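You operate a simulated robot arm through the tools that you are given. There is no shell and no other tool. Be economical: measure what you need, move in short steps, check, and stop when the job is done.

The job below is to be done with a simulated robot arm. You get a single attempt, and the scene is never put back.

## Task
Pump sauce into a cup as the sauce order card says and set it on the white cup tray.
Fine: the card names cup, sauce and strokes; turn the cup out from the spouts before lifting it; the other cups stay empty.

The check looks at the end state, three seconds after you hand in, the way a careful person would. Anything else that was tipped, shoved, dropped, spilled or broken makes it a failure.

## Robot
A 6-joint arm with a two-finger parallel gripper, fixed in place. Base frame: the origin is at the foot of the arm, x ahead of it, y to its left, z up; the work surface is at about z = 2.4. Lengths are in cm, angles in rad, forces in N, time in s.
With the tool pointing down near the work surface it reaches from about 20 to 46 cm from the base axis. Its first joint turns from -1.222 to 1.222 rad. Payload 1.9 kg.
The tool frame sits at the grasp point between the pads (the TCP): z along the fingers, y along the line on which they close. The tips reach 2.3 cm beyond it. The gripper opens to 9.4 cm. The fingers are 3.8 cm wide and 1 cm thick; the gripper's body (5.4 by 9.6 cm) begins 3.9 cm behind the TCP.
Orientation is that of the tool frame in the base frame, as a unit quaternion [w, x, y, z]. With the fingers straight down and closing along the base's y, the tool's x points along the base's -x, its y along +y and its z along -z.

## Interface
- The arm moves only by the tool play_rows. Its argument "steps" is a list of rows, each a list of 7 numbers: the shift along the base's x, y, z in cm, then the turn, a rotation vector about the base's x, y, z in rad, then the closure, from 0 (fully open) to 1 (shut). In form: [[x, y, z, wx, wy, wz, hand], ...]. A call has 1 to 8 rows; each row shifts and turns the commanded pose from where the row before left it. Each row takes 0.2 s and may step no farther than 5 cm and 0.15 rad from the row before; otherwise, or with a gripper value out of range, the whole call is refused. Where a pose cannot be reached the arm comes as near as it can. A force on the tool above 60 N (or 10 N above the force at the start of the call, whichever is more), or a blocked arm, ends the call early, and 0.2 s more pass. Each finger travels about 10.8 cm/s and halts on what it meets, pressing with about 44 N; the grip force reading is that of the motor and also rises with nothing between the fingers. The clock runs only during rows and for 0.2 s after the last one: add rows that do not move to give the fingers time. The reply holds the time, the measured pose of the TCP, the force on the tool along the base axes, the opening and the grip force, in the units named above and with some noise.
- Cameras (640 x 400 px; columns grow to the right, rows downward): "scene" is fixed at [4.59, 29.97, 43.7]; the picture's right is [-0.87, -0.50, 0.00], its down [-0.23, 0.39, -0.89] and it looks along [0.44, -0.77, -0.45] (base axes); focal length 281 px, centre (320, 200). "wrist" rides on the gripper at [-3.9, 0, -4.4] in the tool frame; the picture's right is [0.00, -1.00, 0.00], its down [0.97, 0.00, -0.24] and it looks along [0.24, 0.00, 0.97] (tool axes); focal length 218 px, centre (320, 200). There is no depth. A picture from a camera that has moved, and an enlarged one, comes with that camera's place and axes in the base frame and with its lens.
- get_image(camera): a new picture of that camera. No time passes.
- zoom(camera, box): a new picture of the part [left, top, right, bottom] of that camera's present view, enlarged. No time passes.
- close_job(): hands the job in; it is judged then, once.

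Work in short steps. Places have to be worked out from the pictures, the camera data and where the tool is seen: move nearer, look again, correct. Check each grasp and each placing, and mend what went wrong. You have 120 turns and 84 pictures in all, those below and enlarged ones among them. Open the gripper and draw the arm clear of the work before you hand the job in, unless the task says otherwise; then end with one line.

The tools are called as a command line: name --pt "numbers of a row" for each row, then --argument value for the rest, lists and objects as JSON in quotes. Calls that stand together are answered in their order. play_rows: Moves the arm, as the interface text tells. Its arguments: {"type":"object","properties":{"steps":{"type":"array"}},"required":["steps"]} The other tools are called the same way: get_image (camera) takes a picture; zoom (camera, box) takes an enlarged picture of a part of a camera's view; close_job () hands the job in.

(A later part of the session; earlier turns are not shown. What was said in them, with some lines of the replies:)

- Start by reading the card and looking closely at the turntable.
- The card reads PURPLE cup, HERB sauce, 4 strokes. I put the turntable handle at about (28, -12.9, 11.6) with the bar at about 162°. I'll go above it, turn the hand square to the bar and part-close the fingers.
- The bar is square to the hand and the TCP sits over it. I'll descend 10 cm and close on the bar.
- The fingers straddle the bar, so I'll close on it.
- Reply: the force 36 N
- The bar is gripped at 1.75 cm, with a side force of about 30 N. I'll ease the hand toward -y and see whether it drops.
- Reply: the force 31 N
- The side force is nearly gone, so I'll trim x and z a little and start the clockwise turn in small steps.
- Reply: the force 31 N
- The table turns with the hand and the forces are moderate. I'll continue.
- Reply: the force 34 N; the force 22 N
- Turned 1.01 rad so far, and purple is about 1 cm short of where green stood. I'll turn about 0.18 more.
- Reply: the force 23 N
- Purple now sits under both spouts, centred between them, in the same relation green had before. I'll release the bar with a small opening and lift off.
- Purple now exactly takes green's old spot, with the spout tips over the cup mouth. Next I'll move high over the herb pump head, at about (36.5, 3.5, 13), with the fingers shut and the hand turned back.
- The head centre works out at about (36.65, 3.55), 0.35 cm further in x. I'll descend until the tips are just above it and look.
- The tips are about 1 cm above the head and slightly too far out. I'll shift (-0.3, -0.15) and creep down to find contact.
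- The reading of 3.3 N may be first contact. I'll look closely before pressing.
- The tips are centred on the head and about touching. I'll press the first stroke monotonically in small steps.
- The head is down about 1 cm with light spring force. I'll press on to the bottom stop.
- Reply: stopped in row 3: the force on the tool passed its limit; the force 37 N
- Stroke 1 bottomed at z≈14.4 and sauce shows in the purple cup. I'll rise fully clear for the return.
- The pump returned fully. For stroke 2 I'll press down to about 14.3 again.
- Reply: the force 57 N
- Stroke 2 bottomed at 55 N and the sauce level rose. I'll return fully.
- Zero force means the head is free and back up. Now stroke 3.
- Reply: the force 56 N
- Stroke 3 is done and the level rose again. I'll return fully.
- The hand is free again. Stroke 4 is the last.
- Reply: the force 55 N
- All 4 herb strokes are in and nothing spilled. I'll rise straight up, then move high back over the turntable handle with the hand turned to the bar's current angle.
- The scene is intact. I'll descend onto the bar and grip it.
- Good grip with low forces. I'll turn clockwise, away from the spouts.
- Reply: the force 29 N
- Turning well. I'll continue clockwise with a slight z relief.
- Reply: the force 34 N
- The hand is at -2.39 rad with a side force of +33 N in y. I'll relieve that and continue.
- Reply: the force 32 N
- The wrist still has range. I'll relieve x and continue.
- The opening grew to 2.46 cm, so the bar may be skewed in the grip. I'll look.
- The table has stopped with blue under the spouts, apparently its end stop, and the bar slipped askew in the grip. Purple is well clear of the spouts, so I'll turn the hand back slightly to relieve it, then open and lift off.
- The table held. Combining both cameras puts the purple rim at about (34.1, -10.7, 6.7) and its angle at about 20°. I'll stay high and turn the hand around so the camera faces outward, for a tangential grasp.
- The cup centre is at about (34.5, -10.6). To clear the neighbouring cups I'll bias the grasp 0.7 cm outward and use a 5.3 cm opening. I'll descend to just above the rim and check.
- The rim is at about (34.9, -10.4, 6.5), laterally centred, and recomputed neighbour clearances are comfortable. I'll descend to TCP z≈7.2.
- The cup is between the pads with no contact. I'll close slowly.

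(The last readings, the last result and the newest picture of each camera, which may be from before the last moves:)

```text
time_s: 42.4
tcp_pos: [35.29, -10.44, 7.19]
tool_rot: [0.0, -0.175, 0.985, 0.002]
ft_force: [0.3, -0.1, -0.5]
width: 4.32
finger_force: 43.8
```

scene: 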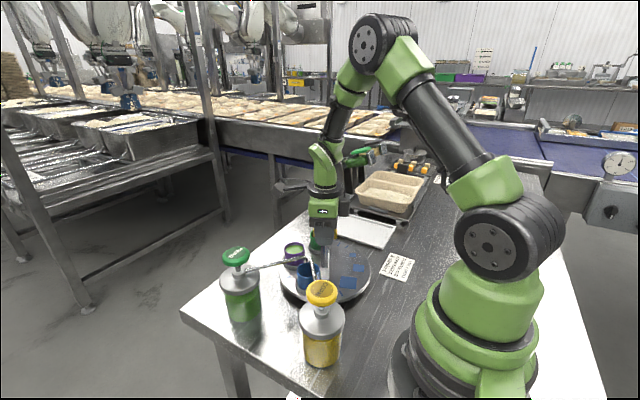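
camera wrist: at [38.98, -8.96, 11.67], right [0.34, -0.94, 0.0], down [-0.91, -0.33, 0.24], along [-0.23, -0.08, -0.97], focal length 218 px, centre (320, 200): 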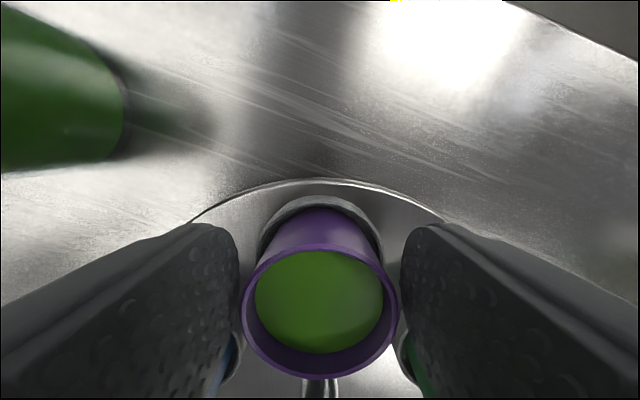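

The cup is gripped at 4.32 cm width. I'll lift slowly, straight up.

play_rows --pt "0 0 0.5 0 0 0 0.65" --pt "0 0 1 0 0 0 0.65" --pt "0 0 1.5 0 0 0 0.65" --pt "0 0 1.5 0 0 0 0.65" --pt "0 0 1.5 0 0 0 0.65" --pt "0 0 1.5 0 0 0 0.65" --pt "0 0 1 0 0 0 0.65" --pt "0 0 0 0 0 0 0.65"

get_image --camera "scene"

get_image --camera "wrist"

```text
time_s: 44.2
tcp_pos: [35.02, -10.37, 15.74]
tool_rot: [0.001, -0.174, 0.985, 0.002]
ft_force: [0.0, -0.6, 0.1]
width: 3.3
finger_force: 0.0
```

```text
44 pictures are left
```

scene: 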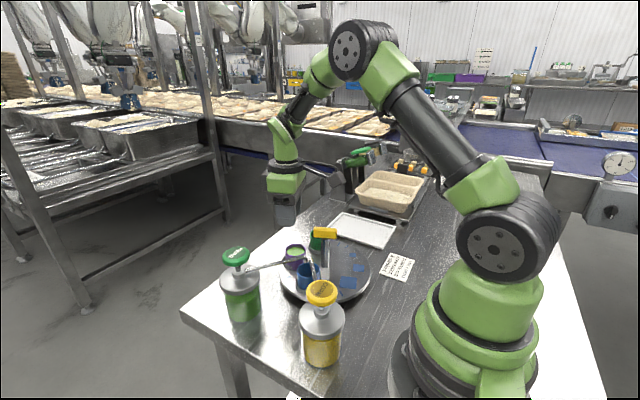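

```text
43 pictures are left
camera wrist: at [38.77, -8.95, 20.14], right [0.34, -0.94, 0.0], down [-0.91, -0.33, 0.24], along [-0.23, -0.08, -0.97], focal length 218 px, centre (320, 200)
```

wrist: 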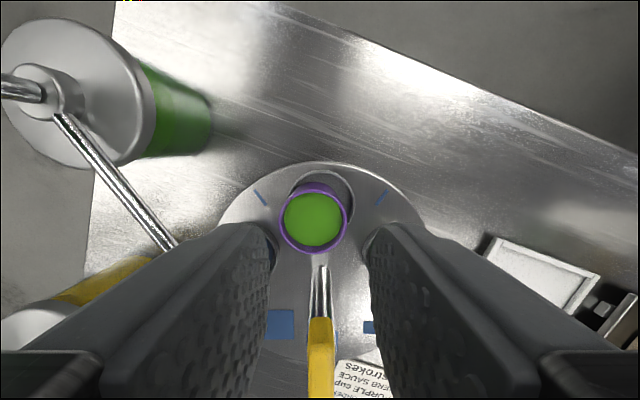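

The cup slipped out of the grip and may be sitting off its holder. I'll look closely.

zoom --camera "scene" --box '[265, 225, 345, 295]'

zoom --camera "wrist" --box '[250, 150, 390, 270]'

```text
5.71 times, centred on (305, 260) of scene
camera zoom: at [4.59, 29.97, 43.7], right [-0.87, -0.5, 0.0], down [-0.23, 0.39, -0.89], along [0.44, -0.77, -0.45], focal length 1606 px, centre (406, -143)
```

zoom: 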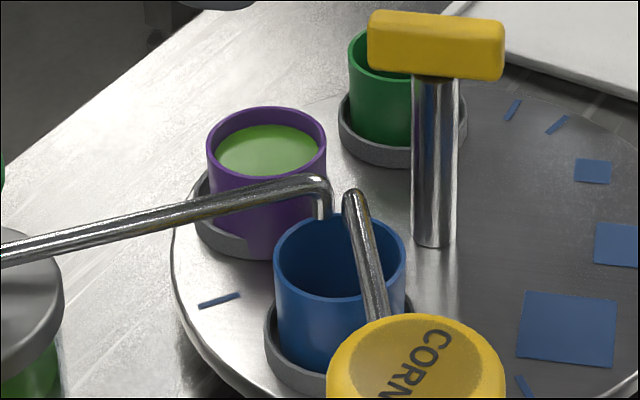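

```text
3.33 times, centred on (320, 210) of wrist
camera zoom: at [38.77, -8.95, 20.14], right [0.34, -0.94, 0.0], down [-0.91, -0.33, 0.24], along [-0.23, -0.08, -0.97], focal length 728 px, centre (320, 167)
```

zoom: 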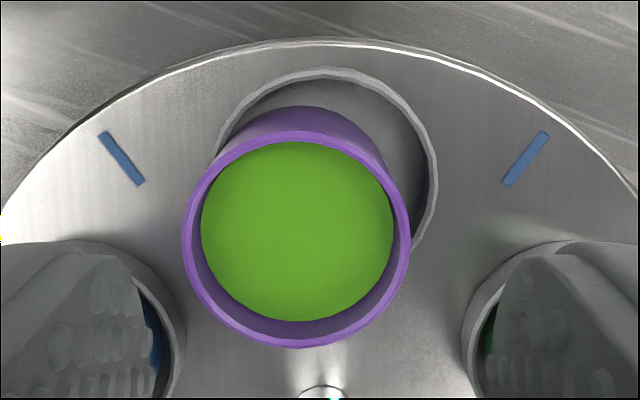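

The cup is upright and unspilled but sits about 1 cm inward in its holder. The grip was too shallow, with the tips barely below the rim, and too far outward. I re-triangulate the cup at about (33.7, -10.2) with the rim at about z 6, so I'll open, centre over it, lower a little and look again.

play_rows --pt "-0.6 0.1 0 0 0 0 0.5" --pt "-0.7 0.05 -1 0 0 0 0.43" --pt "0 0 -1 0 0 0 0.43" --pt "0 0 0 0 0 0 0.43"

get_image --camera "wrist"

zoom --camera "scene" --box '[265, 215, 345, 295]'

```text
time_s: 45.2
tcp_pos: [33.8, -10.28, 13.67]
tool_rot: [0.002, -0.174, 0.985, 0.002]
ft_force: [-0.2, -0.7, 0.1]
width: 5.36
finger_force: 0.1
```

```text
40 pictures are left
camera wrist: at [37.55, -8.83, 18.14], right [0.34, -0.94, 0.0], down [-0.91, -0.33, 0.24], along [-0.23, -0.08, -0.97], focal length 218 px, centre (320, 200)
```

wrist: 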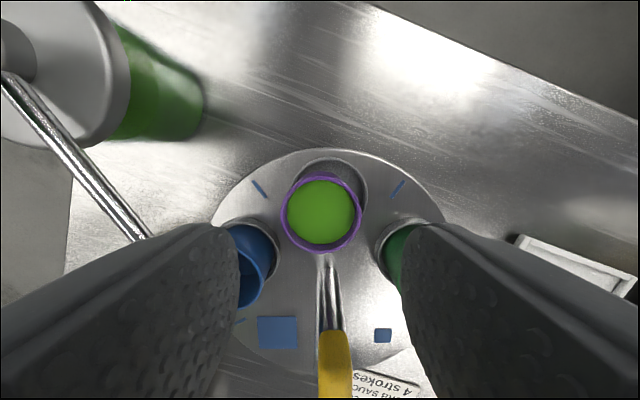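

```text
5.00 times, centred on (305, 255) of scene
camera zoom: at [4.59, 29.97, 43.7], right [-0.87, -0.5, 0.0], down [-0.23, 0.39, -0.89], along [0.44, -0.77, -0.45], focal length 1405 px, centre (395, -75)
```

zoom: 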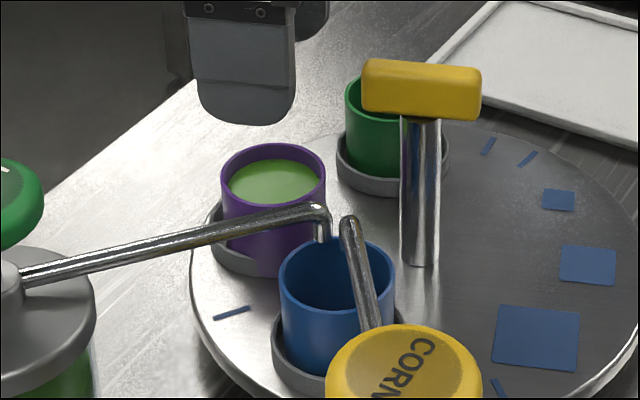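

The scene camera model matches the seen fingertip, so the rim is at about z 6.2 and the holder ring top at about 3.3. I'll descend centred on the cup to TCP z≈6.4, so the tips overlap about 2 cm.

play_rows --pt "0 0.1 -2.5 0 0 0 0.43" --pt "0 0 -2.5 0 0 0 0.43" --pt "0 0 0 0 0 0 0.43"

get_image --camera "wrist"

zoom --camera "scene" --box '[265, 215, 345, 295]'

```text
time_s: 46.0
tcp_pos: [33.92, -10.13, 8.72]
tool_rot: [0.001, -0.174, 0.985, 0.002]
ft_force: [0.1, 0.1, -0.1]
width: 5.35
finger_force: 0.0
```

```text
38 pictures are left
camera wrist: at [37.63, -8.7, 13.22], right [0.34, -0.94, 0.0], down [-0.91, -0.33, 0.24], along [-0.23, -0.08, -0.97], focal length 218 px, centre (320, 200)
```

wrist: 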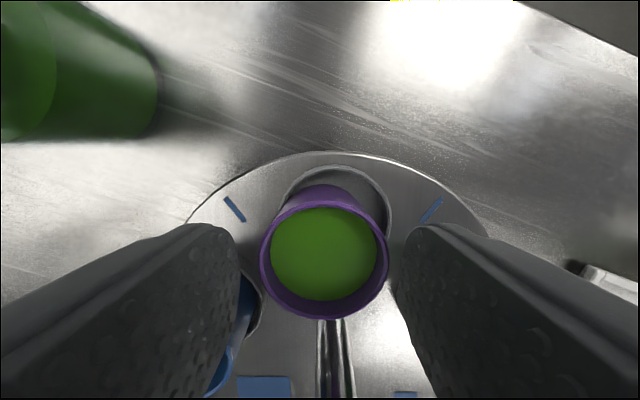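

```text
5.00 times, centred on (305, 255) of scene
camera zoom: at [4.59, 29.97, 43.7], right [-0.87, -0.5, 0.0], down [-0.23, 0.39, -0.89], along [0.44, -0.77, -0.45], focal length 1405 px, centre (395, -75)
```

zoom: 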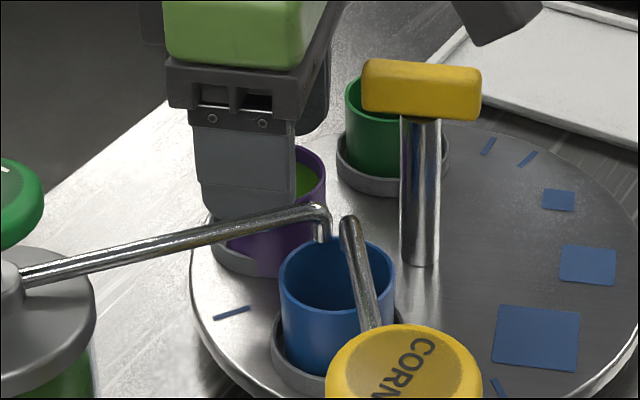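

The cup is centred at about (34.1, -10.1) with the rim at about 6.3, within 0.2 cm of the TCP. I'll go down the rest of the way and watch the force.

play_rows --pt "0.1 0.03 -1.2 0 0 0 0.43" --pt "0 0 -0.7 0 0 0 0.43" --pt "0 0 -0.5 0 0 0 0.43" --pt "0 0 0 0 0 0 0.43"

get_image --camera "wrist"

```text
time_s: 47.0
tcp_pos: [33.99, -9.99, 6.41]
tool_rot: [0.0, -0.175, 0.985, 0.002]
ft_force: [0.4, 0.8, -0.1]
width: 5.33
finger_force: 0.0
```

```text
36 pictures are left
camera wrist: at [37.68, -8.56, 10.87], right [0.34, -0.94, 0.0], down [-0.91, -0.33, 0.24], along [-0.23, -0.08, -0.97], focal length 218 px, centre (320, 200)
```

wrist: 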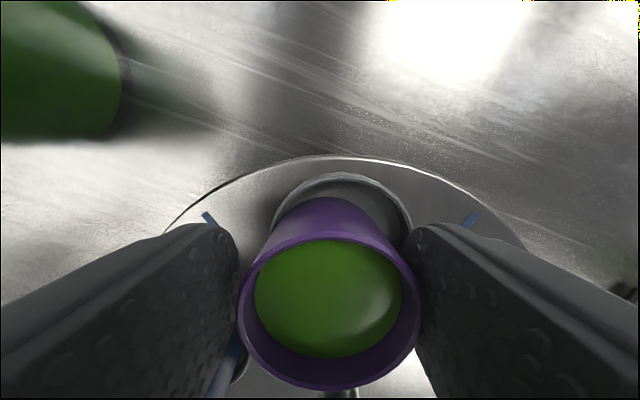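

Still no contact; the cup sits about 0.2 cm toward the right finger. I'll shift to centre and close slowly.

play_rows --pt "0.07 -0.2 0 0 0 0 0.43" --pt "0 0 0 0 0 0 0.47" --pt "0 0 0 0 0 0 0.51" --pt "0 0 0 0 0 0 0.55" --pt "0 0 0 0 0 0 0.6" --pt "0 0 0 0 0 0 0.7"

get_image --camera "wrist"

```text
time_s: 48.4
tcp_pos: [33.95, -10.29, 6.47]
tool_rot: [0.0, -0.175, 0.985, 0.003]
ft_force: [-0.5, -0.3, -0.3]
width: 4.38
finger_force: 44.1
```

```text
35 pictures are left
camera wrist: at [37.74, -8.75, 10.85], right [0.34, -0.94, 0.0], down [-0.91, -0.33, 0.24], along [-0.23, -0.08, -0.97], focal length 218 px, centre (320, 200)
```

wrist: 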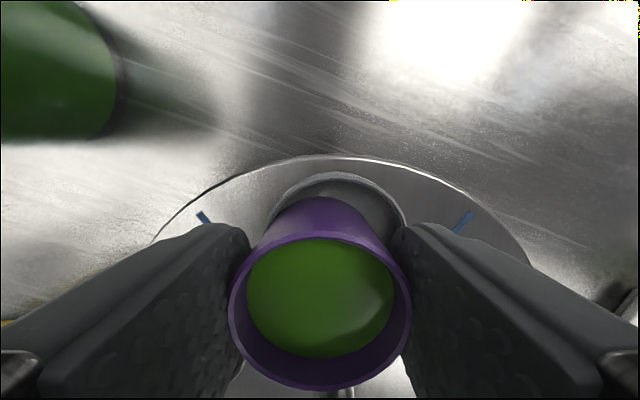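

Firm hold at 4.38 cm. I'll lift 1 cm and check the grip before going further.

play_rows --pt "0 0 0.3 0 0 0 0.7" --pt "0 0 0.4 0 0 0 0.7" --pt "0 0 0.5 0 0 0 0.7" --pt "0 0 0 0 0 0 0.7"

get_image --camera "wrist"

zoom --camera "scene" --box '[265, 215, 345, 295]'

```text
time_s: 49.4
tcp_pos: [34.09, -10.29, 7.6]
tool_rot: [0.0, -0.175, 0.985, 0.002]
ft_force: [0.0, 0.0, 0.2]
width: 4.4
finger_force: 43.9
```

```text
34 pictures are left
camera wrist: at [37.72, -8.81, 11.97], right [0.34, -0.94, 0.0], down [-0.91, -0.33, 0.24], along [-0.23, -0.08, -0.97], focal length 218 px, centre (320, 200)
```

wrist: 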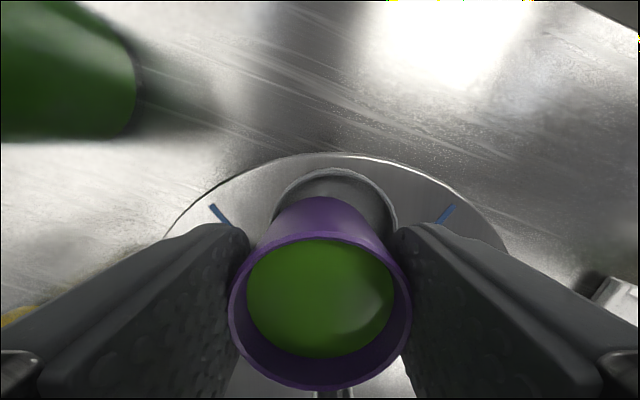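

```text
5.00 times, centred on (305, 255) of scene
camera zoom: at [4.59, 29.97, 43.7], right [-0.87, -0.5, 0.0], down [-0.23, 0.39, -0.89], along [0.44, -0.77, -0.45], focal length 1405 px, centre (395, -75)
```

zoom: 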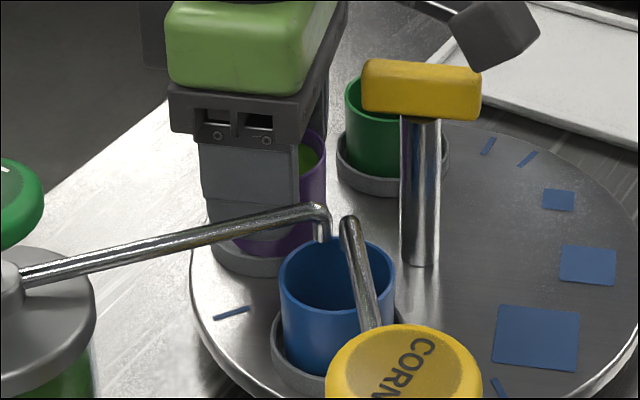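

The cup moves with the hand, so I'll continue lifting slowly and straight up.

play_rows --pt "0 0 0.6 0 0 0 0.7" --pt "0 0 0.8 0 0 0 0.7" --pt "0 0 1 0 0 0 0.7" --pt "0 0 1.2 0 0 0 0.7" --pt "0 0 1.2 0 0 0 0.7" --pt "0 0 1 0 0 0 0.7" --pt "0 0 0.8 0 0 0 0.7" --pt "0 0 0 0 0 0 0.7"

get_image --camera "wrist"

get_image --camera "scene"

```text
time_s: 51.2
tcp_pos: [33.88, -10.11, 14.13]
tool_rot: [0.0, -0.174, 0.985, 0.002]
ft_force: [0.2, -0.5, -0.7]
width: 4.38
finger_force: 43.6
```

```text
32 pictures are left
camera wrist: at [37.75, -8.74, 18.54], right [0.34, -0.94, 0.0], down [-0.91, -0.33, 0.24], along [-0.23, -0.08, -0.97], focal length 218 px, centre (320, 200)
```

wrist: 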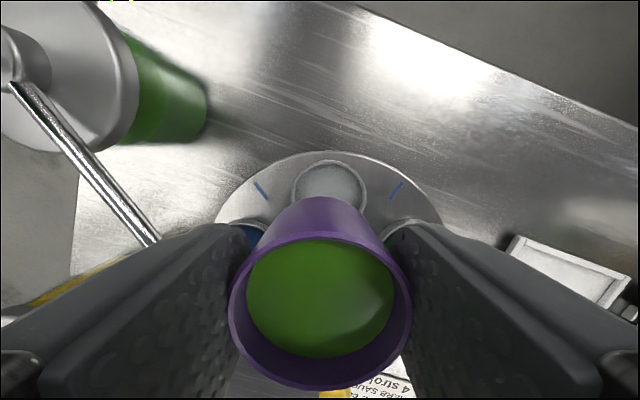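

```text
31 pictures are left
```

scene: 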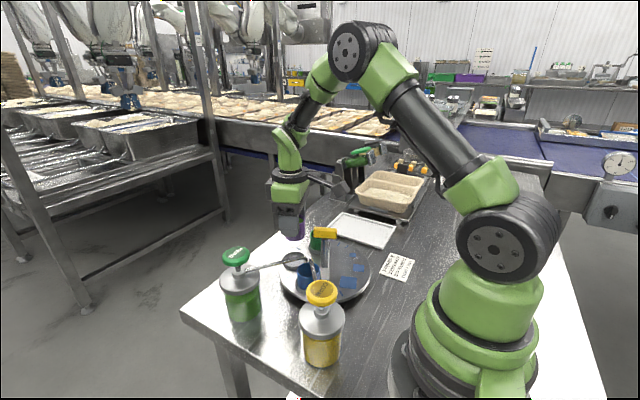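

The cup is held steady. I'll raise a bit more to clear the handle, then travel gently along -y towards the tray, staying on the far side of the handle.

play_rows --pt "0 0 1 0 0 0 0.7" --pt "0.2 -0.5 1.2 0 0 0 0.7" --pt "0.2 -1.2 0.8 0 0 0 0.7" --pt "0.1 -2 0 0 0 0 0.7" --pt "0 -2.2 0 0 0 0 0.7" --pt "0 -2.2 0 0 0 0 0.7" --pt "0 -2.2 0 0 0 0 0.7" --pt "-0.3 -2.2 0 0 0 0 0.7"

play_rows --pt "-0.7 -2 0 0 0 0 0.7" --pt "-1 -1.8 0 0 0 0 0.7" --pt "-1 -1.5 0 0 0 0 0.7" --pt "-0.7 -0.8 0 0 0 0 0.7" --pt "0 0 0 0 0 0 0.7"

get_image --camera "scene"

get_image --camera "wrist"

```text
time_s: 53.0
tcp_pos: [34.13, -22.68, 17.07]
tool_rot: [0.001, -0.175, 0.984, 0.002]
ft_force: [0.0, 0.0, -0.1]
width: 4.38
finger_force: 44.5
```

```text
time_s: 54.2
tcp_pos: [30.91, -28.83, 17.15]
tool_rot: [0.0, -0.175, 0.985, 0.002]
ft_force: [-0.5, -0.8, -0.3]
width: 4.38
finger_force: 43.9
```

```text
30 pictures are left
```

scene: 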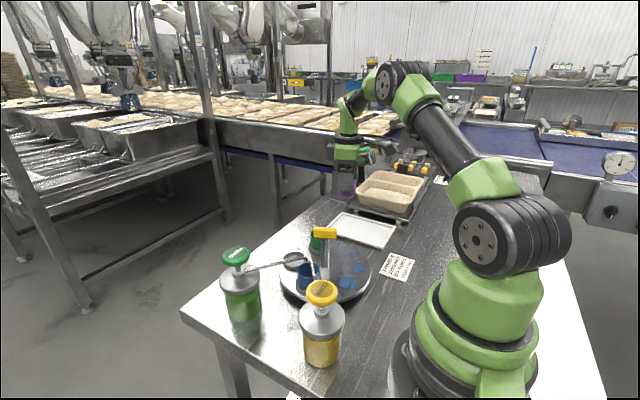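

```text
29 pictures are left
camera wrist: at [34.59, -27.37, 21.58], right [0.34, -0.94, 0.0], down [-0.91, -0.33, 0.24], along [-0.23, -0.08, -0.97], focal length 218 px, centre (320, 200)
```

wrist: 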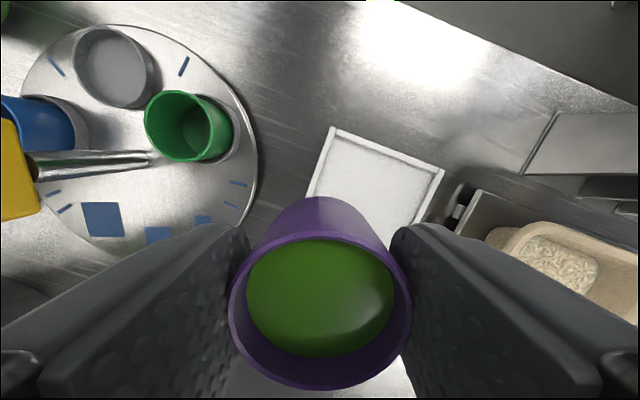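

The tray spans x≈20.5–36.3 and y≈-27.5 to -38.5. I'll set the cup at about (29, -32), moving over it and lowering to TCP z≈9.

play_rows --pt "-0.6 -1 0 0 0 0 0.7" --pt "-0.7 -1.2 -0.5 0 0 0 0.7" --pt "-0.6 -1 -1.2 0 0 0 0.7" --pt "0 0 -1.5 0 0 0 0.7" --pt "0 0 -1.8 0 0 0 0.7" --pt "0 0 -1.8 0 0 0 0.7" --pt "0 0 -1.2 0 0 0 0.7" --pt "0 0 0 0 0 0 0.7"

zoom --camera "scene" --box '[310, 160, 430, 260]'

get_image --camera "wrist"

```text
time_s: 56.0
tcp_pos: [29.04, -32.26, 9.09]
tool_rot: [0.001, -0.175, 0.985, 0.002]
ft_force: [0.0, -0.4, -1.0]
width: 4.4
finger_force: 44.0
```

```text
4.00 times, centred on (370, 210) of scene
camera zoom: at [4.59, 29.97, 43.7], right [-0.87, -0.5, 0.0], down [-0.23, 0.39, -0.89], along [0.44, -0.77, -0.45], focal length 1124 px, centre (120, 160)
```

zoom: 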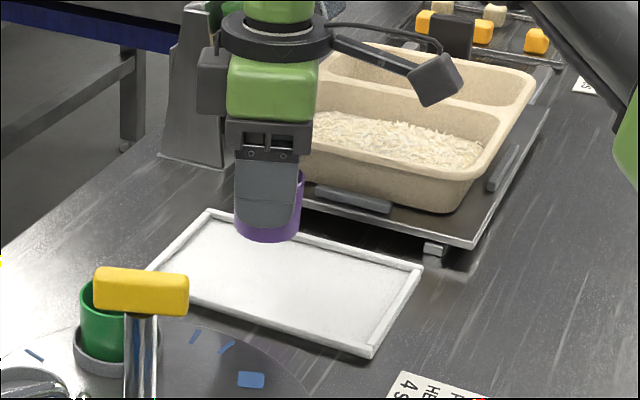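

```text
27 pictures are left
camera wrist: at [32.69, -30.62, 13.49], right [0.34, -0.94, 0.0], down [-0.91, -0.33, 0.24], along [-0.23, -0.08, -0.97], focal length 218 px, centre (320, 200)
```

wrist: 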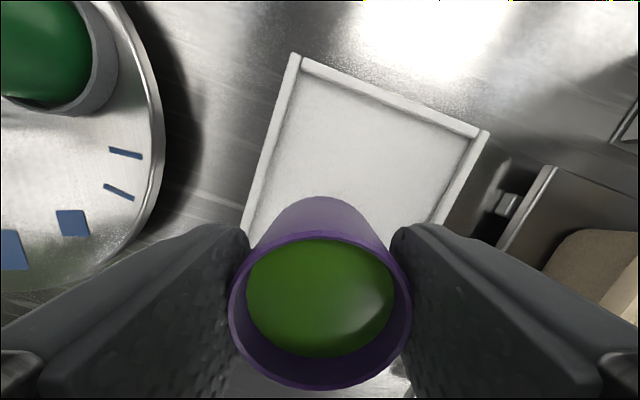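

The cup is over the tray's middle with clearance to the scale and the food tray. I'll lower toward contact in small steps.

play_rows --pt "0 0.1 -0.7 0 0 0 0.7" --pt "0 0 -0.5 0 0 0 0.7" --pt "0 0 -0.3 0 0 0 0.7" --pt "0 0 -0.2 0 0 0 0.7" --pt "0 0 0 0 0 0 0.7"

zoom --camera "scene" --box '[340, 195, 420, 255]'

```text
time_s: 57.2
tcp_pos: [28.91, -31.94, 7.54]
tool_rot: [0.001, -0.175, 0.985, 0.002]
ft_force: [-0.9, 0.1, -0.7]
width: 4.39
finger_force: 44.2
```

```text
6.67 times, centred on (380, 225) of scene
camera zoom: at [4.59, 29.97, 43.7], right [-0.87, -0.5, 0.0], down [-0.23, 0.39, -0.89], along [0.44, -0.77, -0.45], focal length 1874 px, centre (-80, 33)
```

zoom: 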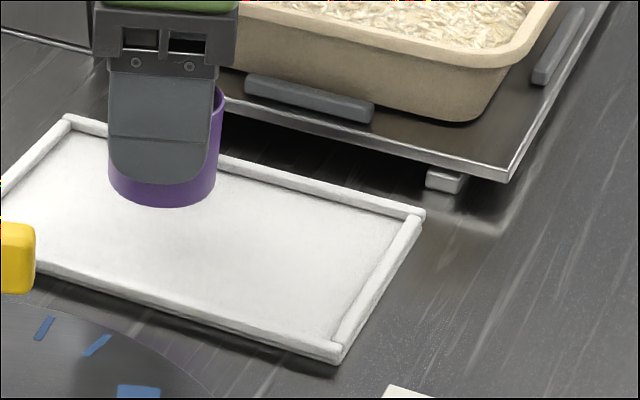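

The cup bottom is about 1 cm below the tips and still above the tray. I'll creep down watching for force.

play_rows --pt "0 0 -0.2 0 0 0 0.7" --pt "0 0 -0.2 0 0 0 0.7" --pt "0 0 -0.2 0 0 0 0.7" --pt "0 0 0 0 0 0 0.7"

```text
time_s: 58.2
tcp_pos: [28.85, -31.86, 6.79]
tool_rot: [0.001, -0.174, 0.985, 0.001]
ft_force: [-0.1, 0.4, -0.6]
width: 4.4
finger_force: 44.2
```

play_rows --pt "0 0 -0.15 0 0 0 0.7" --pt "0 0 -0.15 0 0 0 0.7" --pt "0 0 0 0 0 0 0.7"

zoom --camera "scene" --box '[340, 195, 420, 255]'

```text
time_s: 59.0
tcp_pos: [28.96, -31.95, 6.48]
tool_rot: [0.001, -0.175, 0.985, 0.002]
ft_force: [0.8, 0.1, -1.2]
width: 4.4
finger_force: 44.8
```

```text
6.67 times, centred on (380, 225) of scene
camera zoom: at [4.59, 29.97, 43.7], right [-0.87, -0.5, 0.0], down [-0.23, 0.39, -0.89], along [0.44, -0.77, -0.45], focal length 1874 px, centre (-80, 33)
```

zoom: 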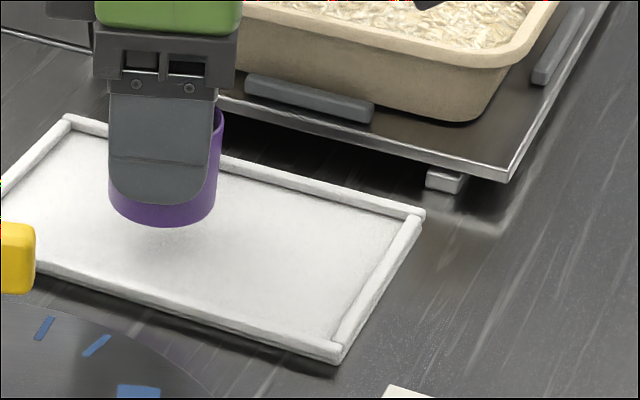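

Still no force, and the contact shadow is tightening. I'll creep further.

play_rows --pt "0 0 -0.12 0 0 0 0.7" --pt "0 0 -0.12 0 0 0 0.7" --pt "0 0 -0.12 0 0 0 0.7" --pt "0 0 0 0 0 0 0.7"

```text
time_s: 60.0
tcp_pos: [28.76, -31.94, 6.2]
tool_rot: [0.001, -0.175, 0.985, 0.002]
ft_force: [-0.2, -0.6, -0.9]
width: 4.41
finger_force: 44.4
```

play_rows --pt "0 0 -0.12 0 0 0 0.7" --pt "0 0 -0.12 0 0 0 0.7" --pt "0 0 -0.12 0 0 0 0.7" --pt "0 0 0 0 0 0 0.7"

zoom --camera "scene" --box '[340, 195, 420, 255]'

```text
time_s: 61.0
tcp_pos: [28.9, -31.91, 5.83]
tool_rot: [0.001, -0.174, 0.985, 0.002]
ft_force: [0.5, -1.2, 0.0]
width: 4.4
finger_force: 44.1
```

```text
6.67 times, centred on (380, 225) of scene
camera zoom: at [4.59, 29.97, 43.7], right [-0.87, -0.5, 0.0], down [-0.23, 0.39, -0.89], along [0.44, -0.77, -0.45], focal length 1874 px, centre (-80, 33)
```

zoom: 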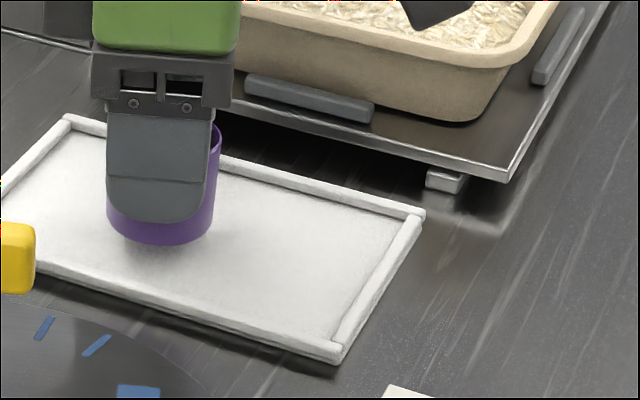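

The bottom is still slightly above the tray, so I'll continue.

play_rows --pt "0 0 -0.1 0 0 0 0.7" --pt "0 0 -0.1 0 0 0 0.7" --pt "0 0 -0.1 0 0 0 0.7" --pt "0 0 0 0 0 0 0.7"

```text
time_s: 62.0
tcp_pos: [28.8, -31.87, 5.41]
tool_rot: [0.001, -0.174, 0.985, 0.002]
ft_force: [0.0, 0.1, -0.1]
width: 4.42
finger_force: 43.8
```

get_image --camera "wrist"

zoom --camera "scene" --box '[340, 205, 400, 250]'

```text
23 pictures are left
camera wrist: at [32.58, -30.44, 9.88], right [0.34, -0.94, 0.0], down [-0.91, -0.33, 0.24], along [-0.23, -0.08, -0.97], focal length 218 px, centre (320, 200)
```

wrist: 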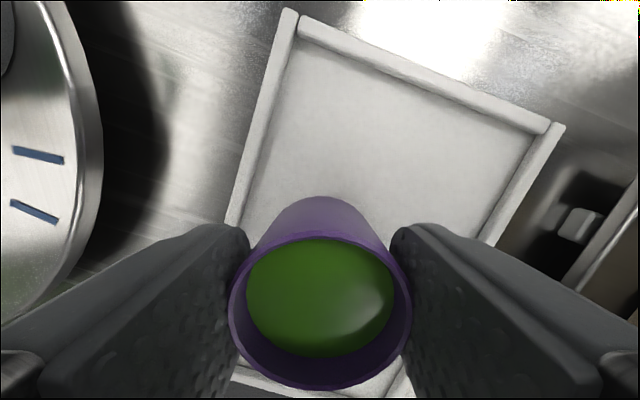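

```text
8.89 times, centred on (370, 228) of scene
camera zoom: at [4.59, 29.97, 43.7], right [-0.87, -0.5, 0.0], down [-0.23, 0.39, -0.89], along [0.44, -0.77, -0.45], focal length 2498 px, centre (-124, -44)
```

zoom: 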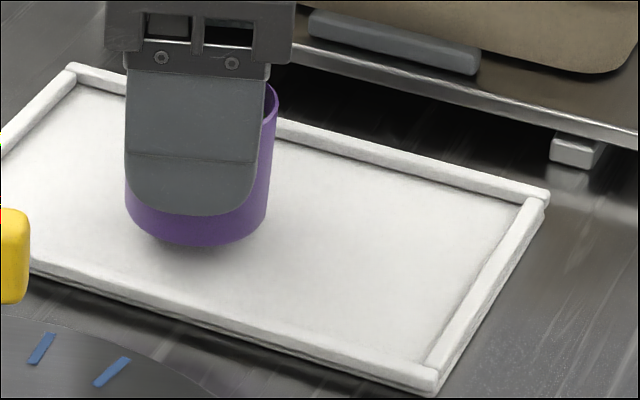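

No slip in the hand, and a slim gap remains. I'll continue creeping.

play_rows --pt "0 0 -0.1 0 0 0 0.7" --pt "0 0 -0.1 0 0 0 0.7" --pt "0 0 -0.1 0 0 0 0.7" --pt "0 0 0 0 0 0 0.7"

zoom --camera "scene" --box '[340, 205, 400, 250]'

```text
time_s: 63.0
tcp_pos: [28.86, -31.87, 5.13]
tool_rot: [0.001, -0.174, 0.985, 0.003]
ft_force: [0.2, -0.5, -0.5]
width: 4.38
finger_force: 44.3
```

```text
8.89 times, centred on (370, 228) of scene
camera zoom: at [4.59, 29.97, 43.7], right [-0.87, -0.5, 0.0], down [-0.23, 0.39, -0.89], along [0.44, -0.77, -0.45], focal length 2498 px, centre (-124, -44)
```

zoom: 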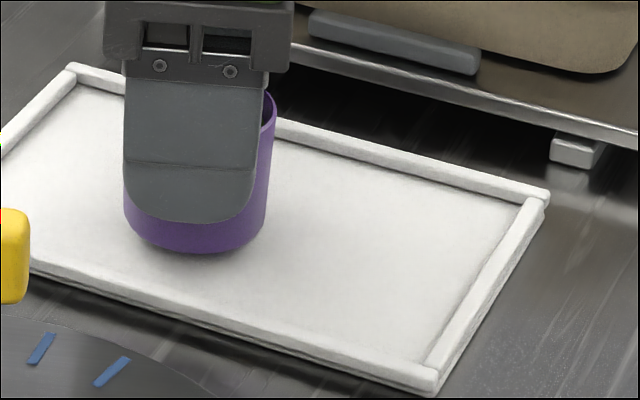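

The shadow is nearly closed under the cup. I'll go a little further.

play_rows --pt "0 0 -0.08 0 0 0 0.7" --pt "0 0 -0.08 0 0 0 0.7" --pt "0 0 -0.08 0 0 0 0.7" --pt "0 0 0 0 0 0 0.7"

```text
time_s: 64.0
tcp_pos: [28.91, -31.97, 4.9]
tool_rot: [0.0, -0.174, 0.985, 0.002]
ft_force: [0.0, 0.0, -0.2]
width: 4.4
finger_force: 43.9
```

play_rows --pt "0 0 -0.08 0 0 0 0.7" --pt "0 0 -0.08 0 0 0 0.7" --pt "0 0 -0.08 0 0 0 0.7" --pt "0 0 0 0 0 0 0.7"

zoom --camera "scene" --box '[340, 205, 400, 250]'

```text
time_s: 65.0
tcp_pos: [28.86, -31.93, 4.63]
tool_rot: [0.0, -0.175, 0.985, 0.003]
ft_force: [0.9, -0.6, -0.1]
width: 4.42
finger_force: 43.7
```

```text
8.89 times, centred on (370, 228) of scene
camera zoom: at [4.59, 29.97, 43.7], right [-0.87, -0.5, 0.0], down [-0.23, 0.39, -0.89], along [0.44, -0.77, -0.45], focal length 2498 px, centre (-124, -44)
```

zoom: 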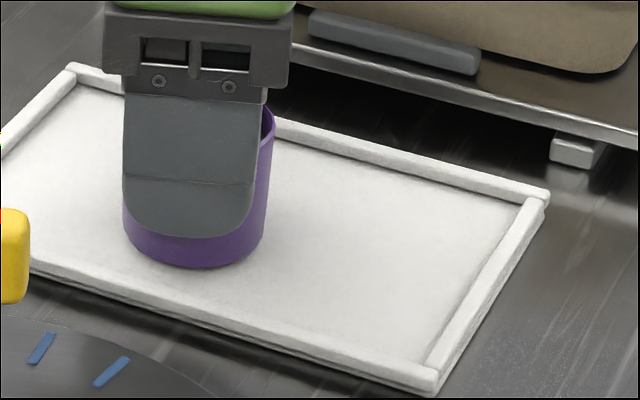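

play_rows --pt "0 0 -0.08 0 0 0 0.7" --pt "0 0 -0.08 0 0 0 0.7" --pt "0 0 0 0 0 0 0.7"

```text
time_s: 65.8
tcp_pos: [28.79, -32.04, 4.6]
tool_rot: [0.001, -0.174, 0.985, 0.001]
ft_force: [0.4, -0.2, -0.1]
width: 4.39
finger_force: 44.1
```

play_rows --pt "0 0 -0.08 0 0 0 0.7" --pt "0 0 -0.08 0 0 0 0.7" --pt "0 0 -0.08 0 0 0 0.7" --pt "0 0 0 0 0 0 0.7"

zoom --camera "scene" --box '[340, 205, 400, 250]'

```text
time_s: 66.8
tcp_pos: [28.79, -31.98, 4.47]
tool_rot: [0.001, -0.175, 0.985, 0.0]
ft_force: [-3.7, 3.5, 22.9]
width: 4.39
finger_force: 44.1
```

```text
8.89 times, centred on (370, 228) of scene
camera zoom: at [4.59, 29.97, 43.69], right [-0.87, -0.5, 0.0], down [-0.23, 0.39, -0.89], along [0.44, -0.77, -0.45], focal length 2498 px, centre (-124, -44)
```

zoom: 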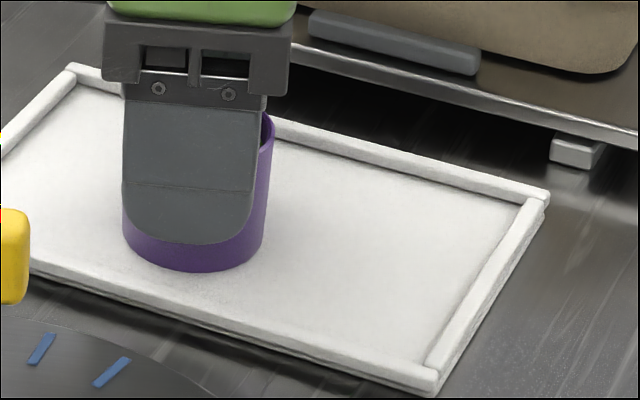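

Contact is made at 23 N. I'll relax upward 0.1 cm, then open slowly and evenly.

play_rows --pt "0 0 0.12 0 0 0 0.7" --pt "0 0 0 0 0 0 0.52" --pt "0 0 0 0 0 0 0.49" --pt "0 0 0 0 0 0 0.45" --pt "0 0 0 0 0 0 0.4" --pt "0 0 0 0 0 0 0.35" --pt "0 0 0 0 0 0 0.35"

get_image --camera "wrist"

```text
time_s: 68.4
tcp_pos: [28.8, -31.87, 4.44]
tool_rot: [0.0, -0.175, 0.985, 0.001]
ft_force: [-0.1, -0.1, -0.1]
width: 6.1
finger_force: 0.0
```

```text
18 pictures are left
camera wrist: at [32.62, -30.48, 8.86], right [0.34, -0.94, 0.0], down [-0.91, -0.33, 0.24], along [-0.23, -0.08, -0.97], focal length 218 px, centre (320, 200)
```

wrist: 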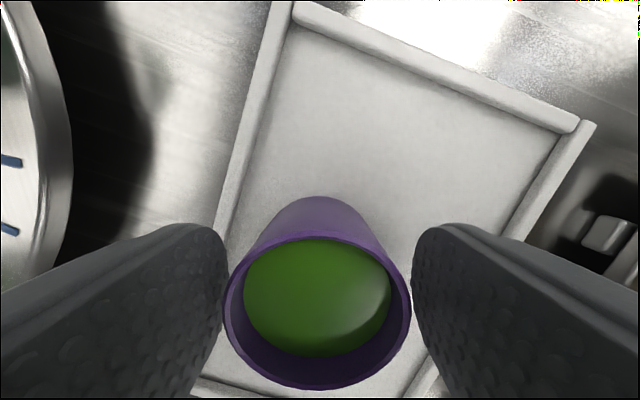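

The cup stands free on the tray, with the left pad a bit nearer. I'll shift slightly and rise straight up.

play_rows --pt "-0.04 0.12 0.2 0 0 0 0.33" --pt "0 0 0.8 0 0 0 0.33" --pt "0 0 1.5 0 0 0 0.33" --pt "0 0 3 0 0 0 0.33" --pt "0 0 4 0 0 0 0.33" --pt "0 0 4 0 0 0 0.33" --pt "0 0 3 0 0 0 0.33" --pt "0 0 0 0 0 0 0.33"

get_image --camera "wrist"

get_image --camera "scene"

```text
time_s: 70.2
tcp_pos: [28.76, -31.81, 20.87]
tool_rot: [0.0, -0.175, 0.985, 0.002]
ft_force: [0.7, -0.4, -0.2]
width: 6.31
finger_force: 0.1
```

```text
17 pictures are left
camera wrist: at [32.55, -30.42, 25.26], right [0.34, -0.94, 0.0], down [-0.91, -0.33, 0.24], along [-0.23, -0.08, -0.97], focal length 218 px, centre (320, 200)
```

wrist: 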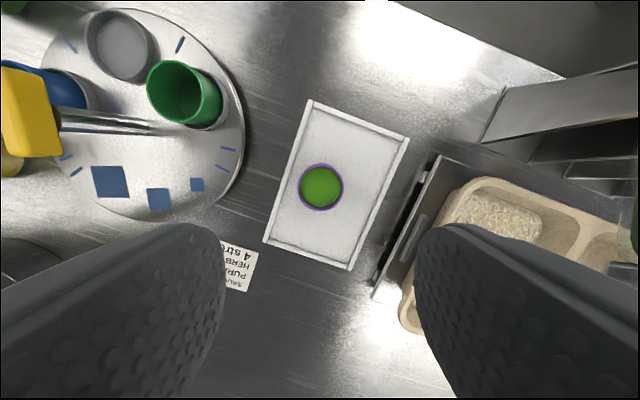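

```text
16 pictures are left
```

scene: 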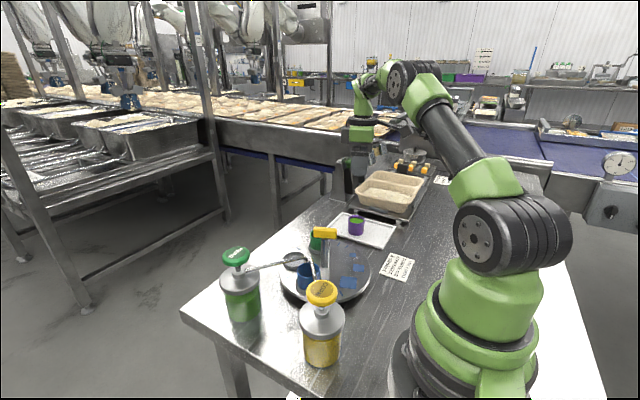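

The purple cup stands upright in the middle of the tray. I'll open fully, draw the arm up and back, and do a last check.

play_rows --pt "0 1 4 0 0 0 0.2" --pt "0 2 4 0 0 0 0" --pt "0 3 3 0 0 0 0" --pt "0 3 1 0 0 0 0" --pt "0 3 0 0 0 0 0" --pt "0 0 0 0 0 0 0"

zoom --camera "scene" --box '[215, 190, 435, 370]'

get_image --camera "wrist"

```text
time_s: 71.6
tcp_pos: [28.76, -19.7, 33.05]
tool_rot: [0.0, -0.175, 0.985, 0.003]
ft_force: [0.3, 0.0, 0.4]
width: 9.39
finger_force: 0.1
```

```text
2.22 times, centred on (325, 280) of scene
camera zoom: at [4.59, 29.97, 43.7], right [-0.87, -0.5, 0.0], down [-0.23, 0.39, -0.89], along [0.44, -0.77, -0.45], focal length 625 px, centre (309, 22)
```

zoom: 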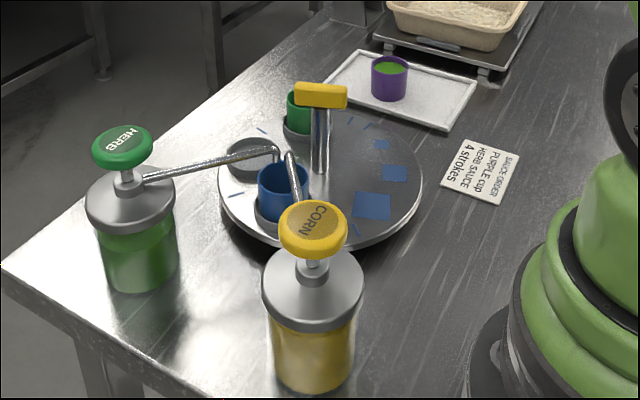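

```text
14 pictures are left
camera wrist: at [32.59, -18.24, 37.48], right [0.34, -0.94, 0.0], down [-0.91, -0.33, 0.24], along [-0.23, -0.08, -0.97], focal length 218 px, centre (320, 200)
```

wrist: 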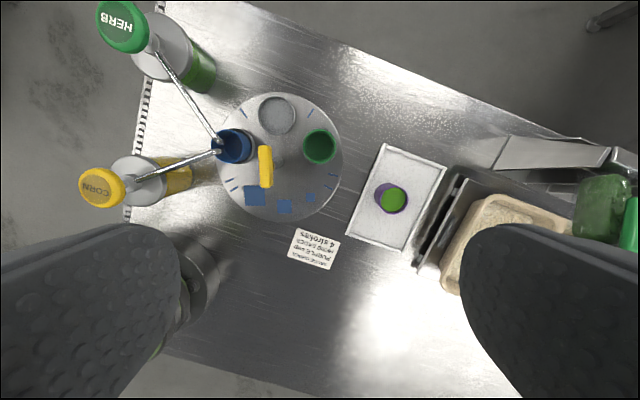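

The cup is on the tray, the other cups are empty, nothing is spilled and the arm is clear with the gripper open. I'll hand the job in.

close_job

```text
The job is handed in.
```

The purple cup got 4 strokes of herb sauce and stands upright on the white tray; it slipped once on the first lift, with no spill seen, and the green and blue cups stayed empty.
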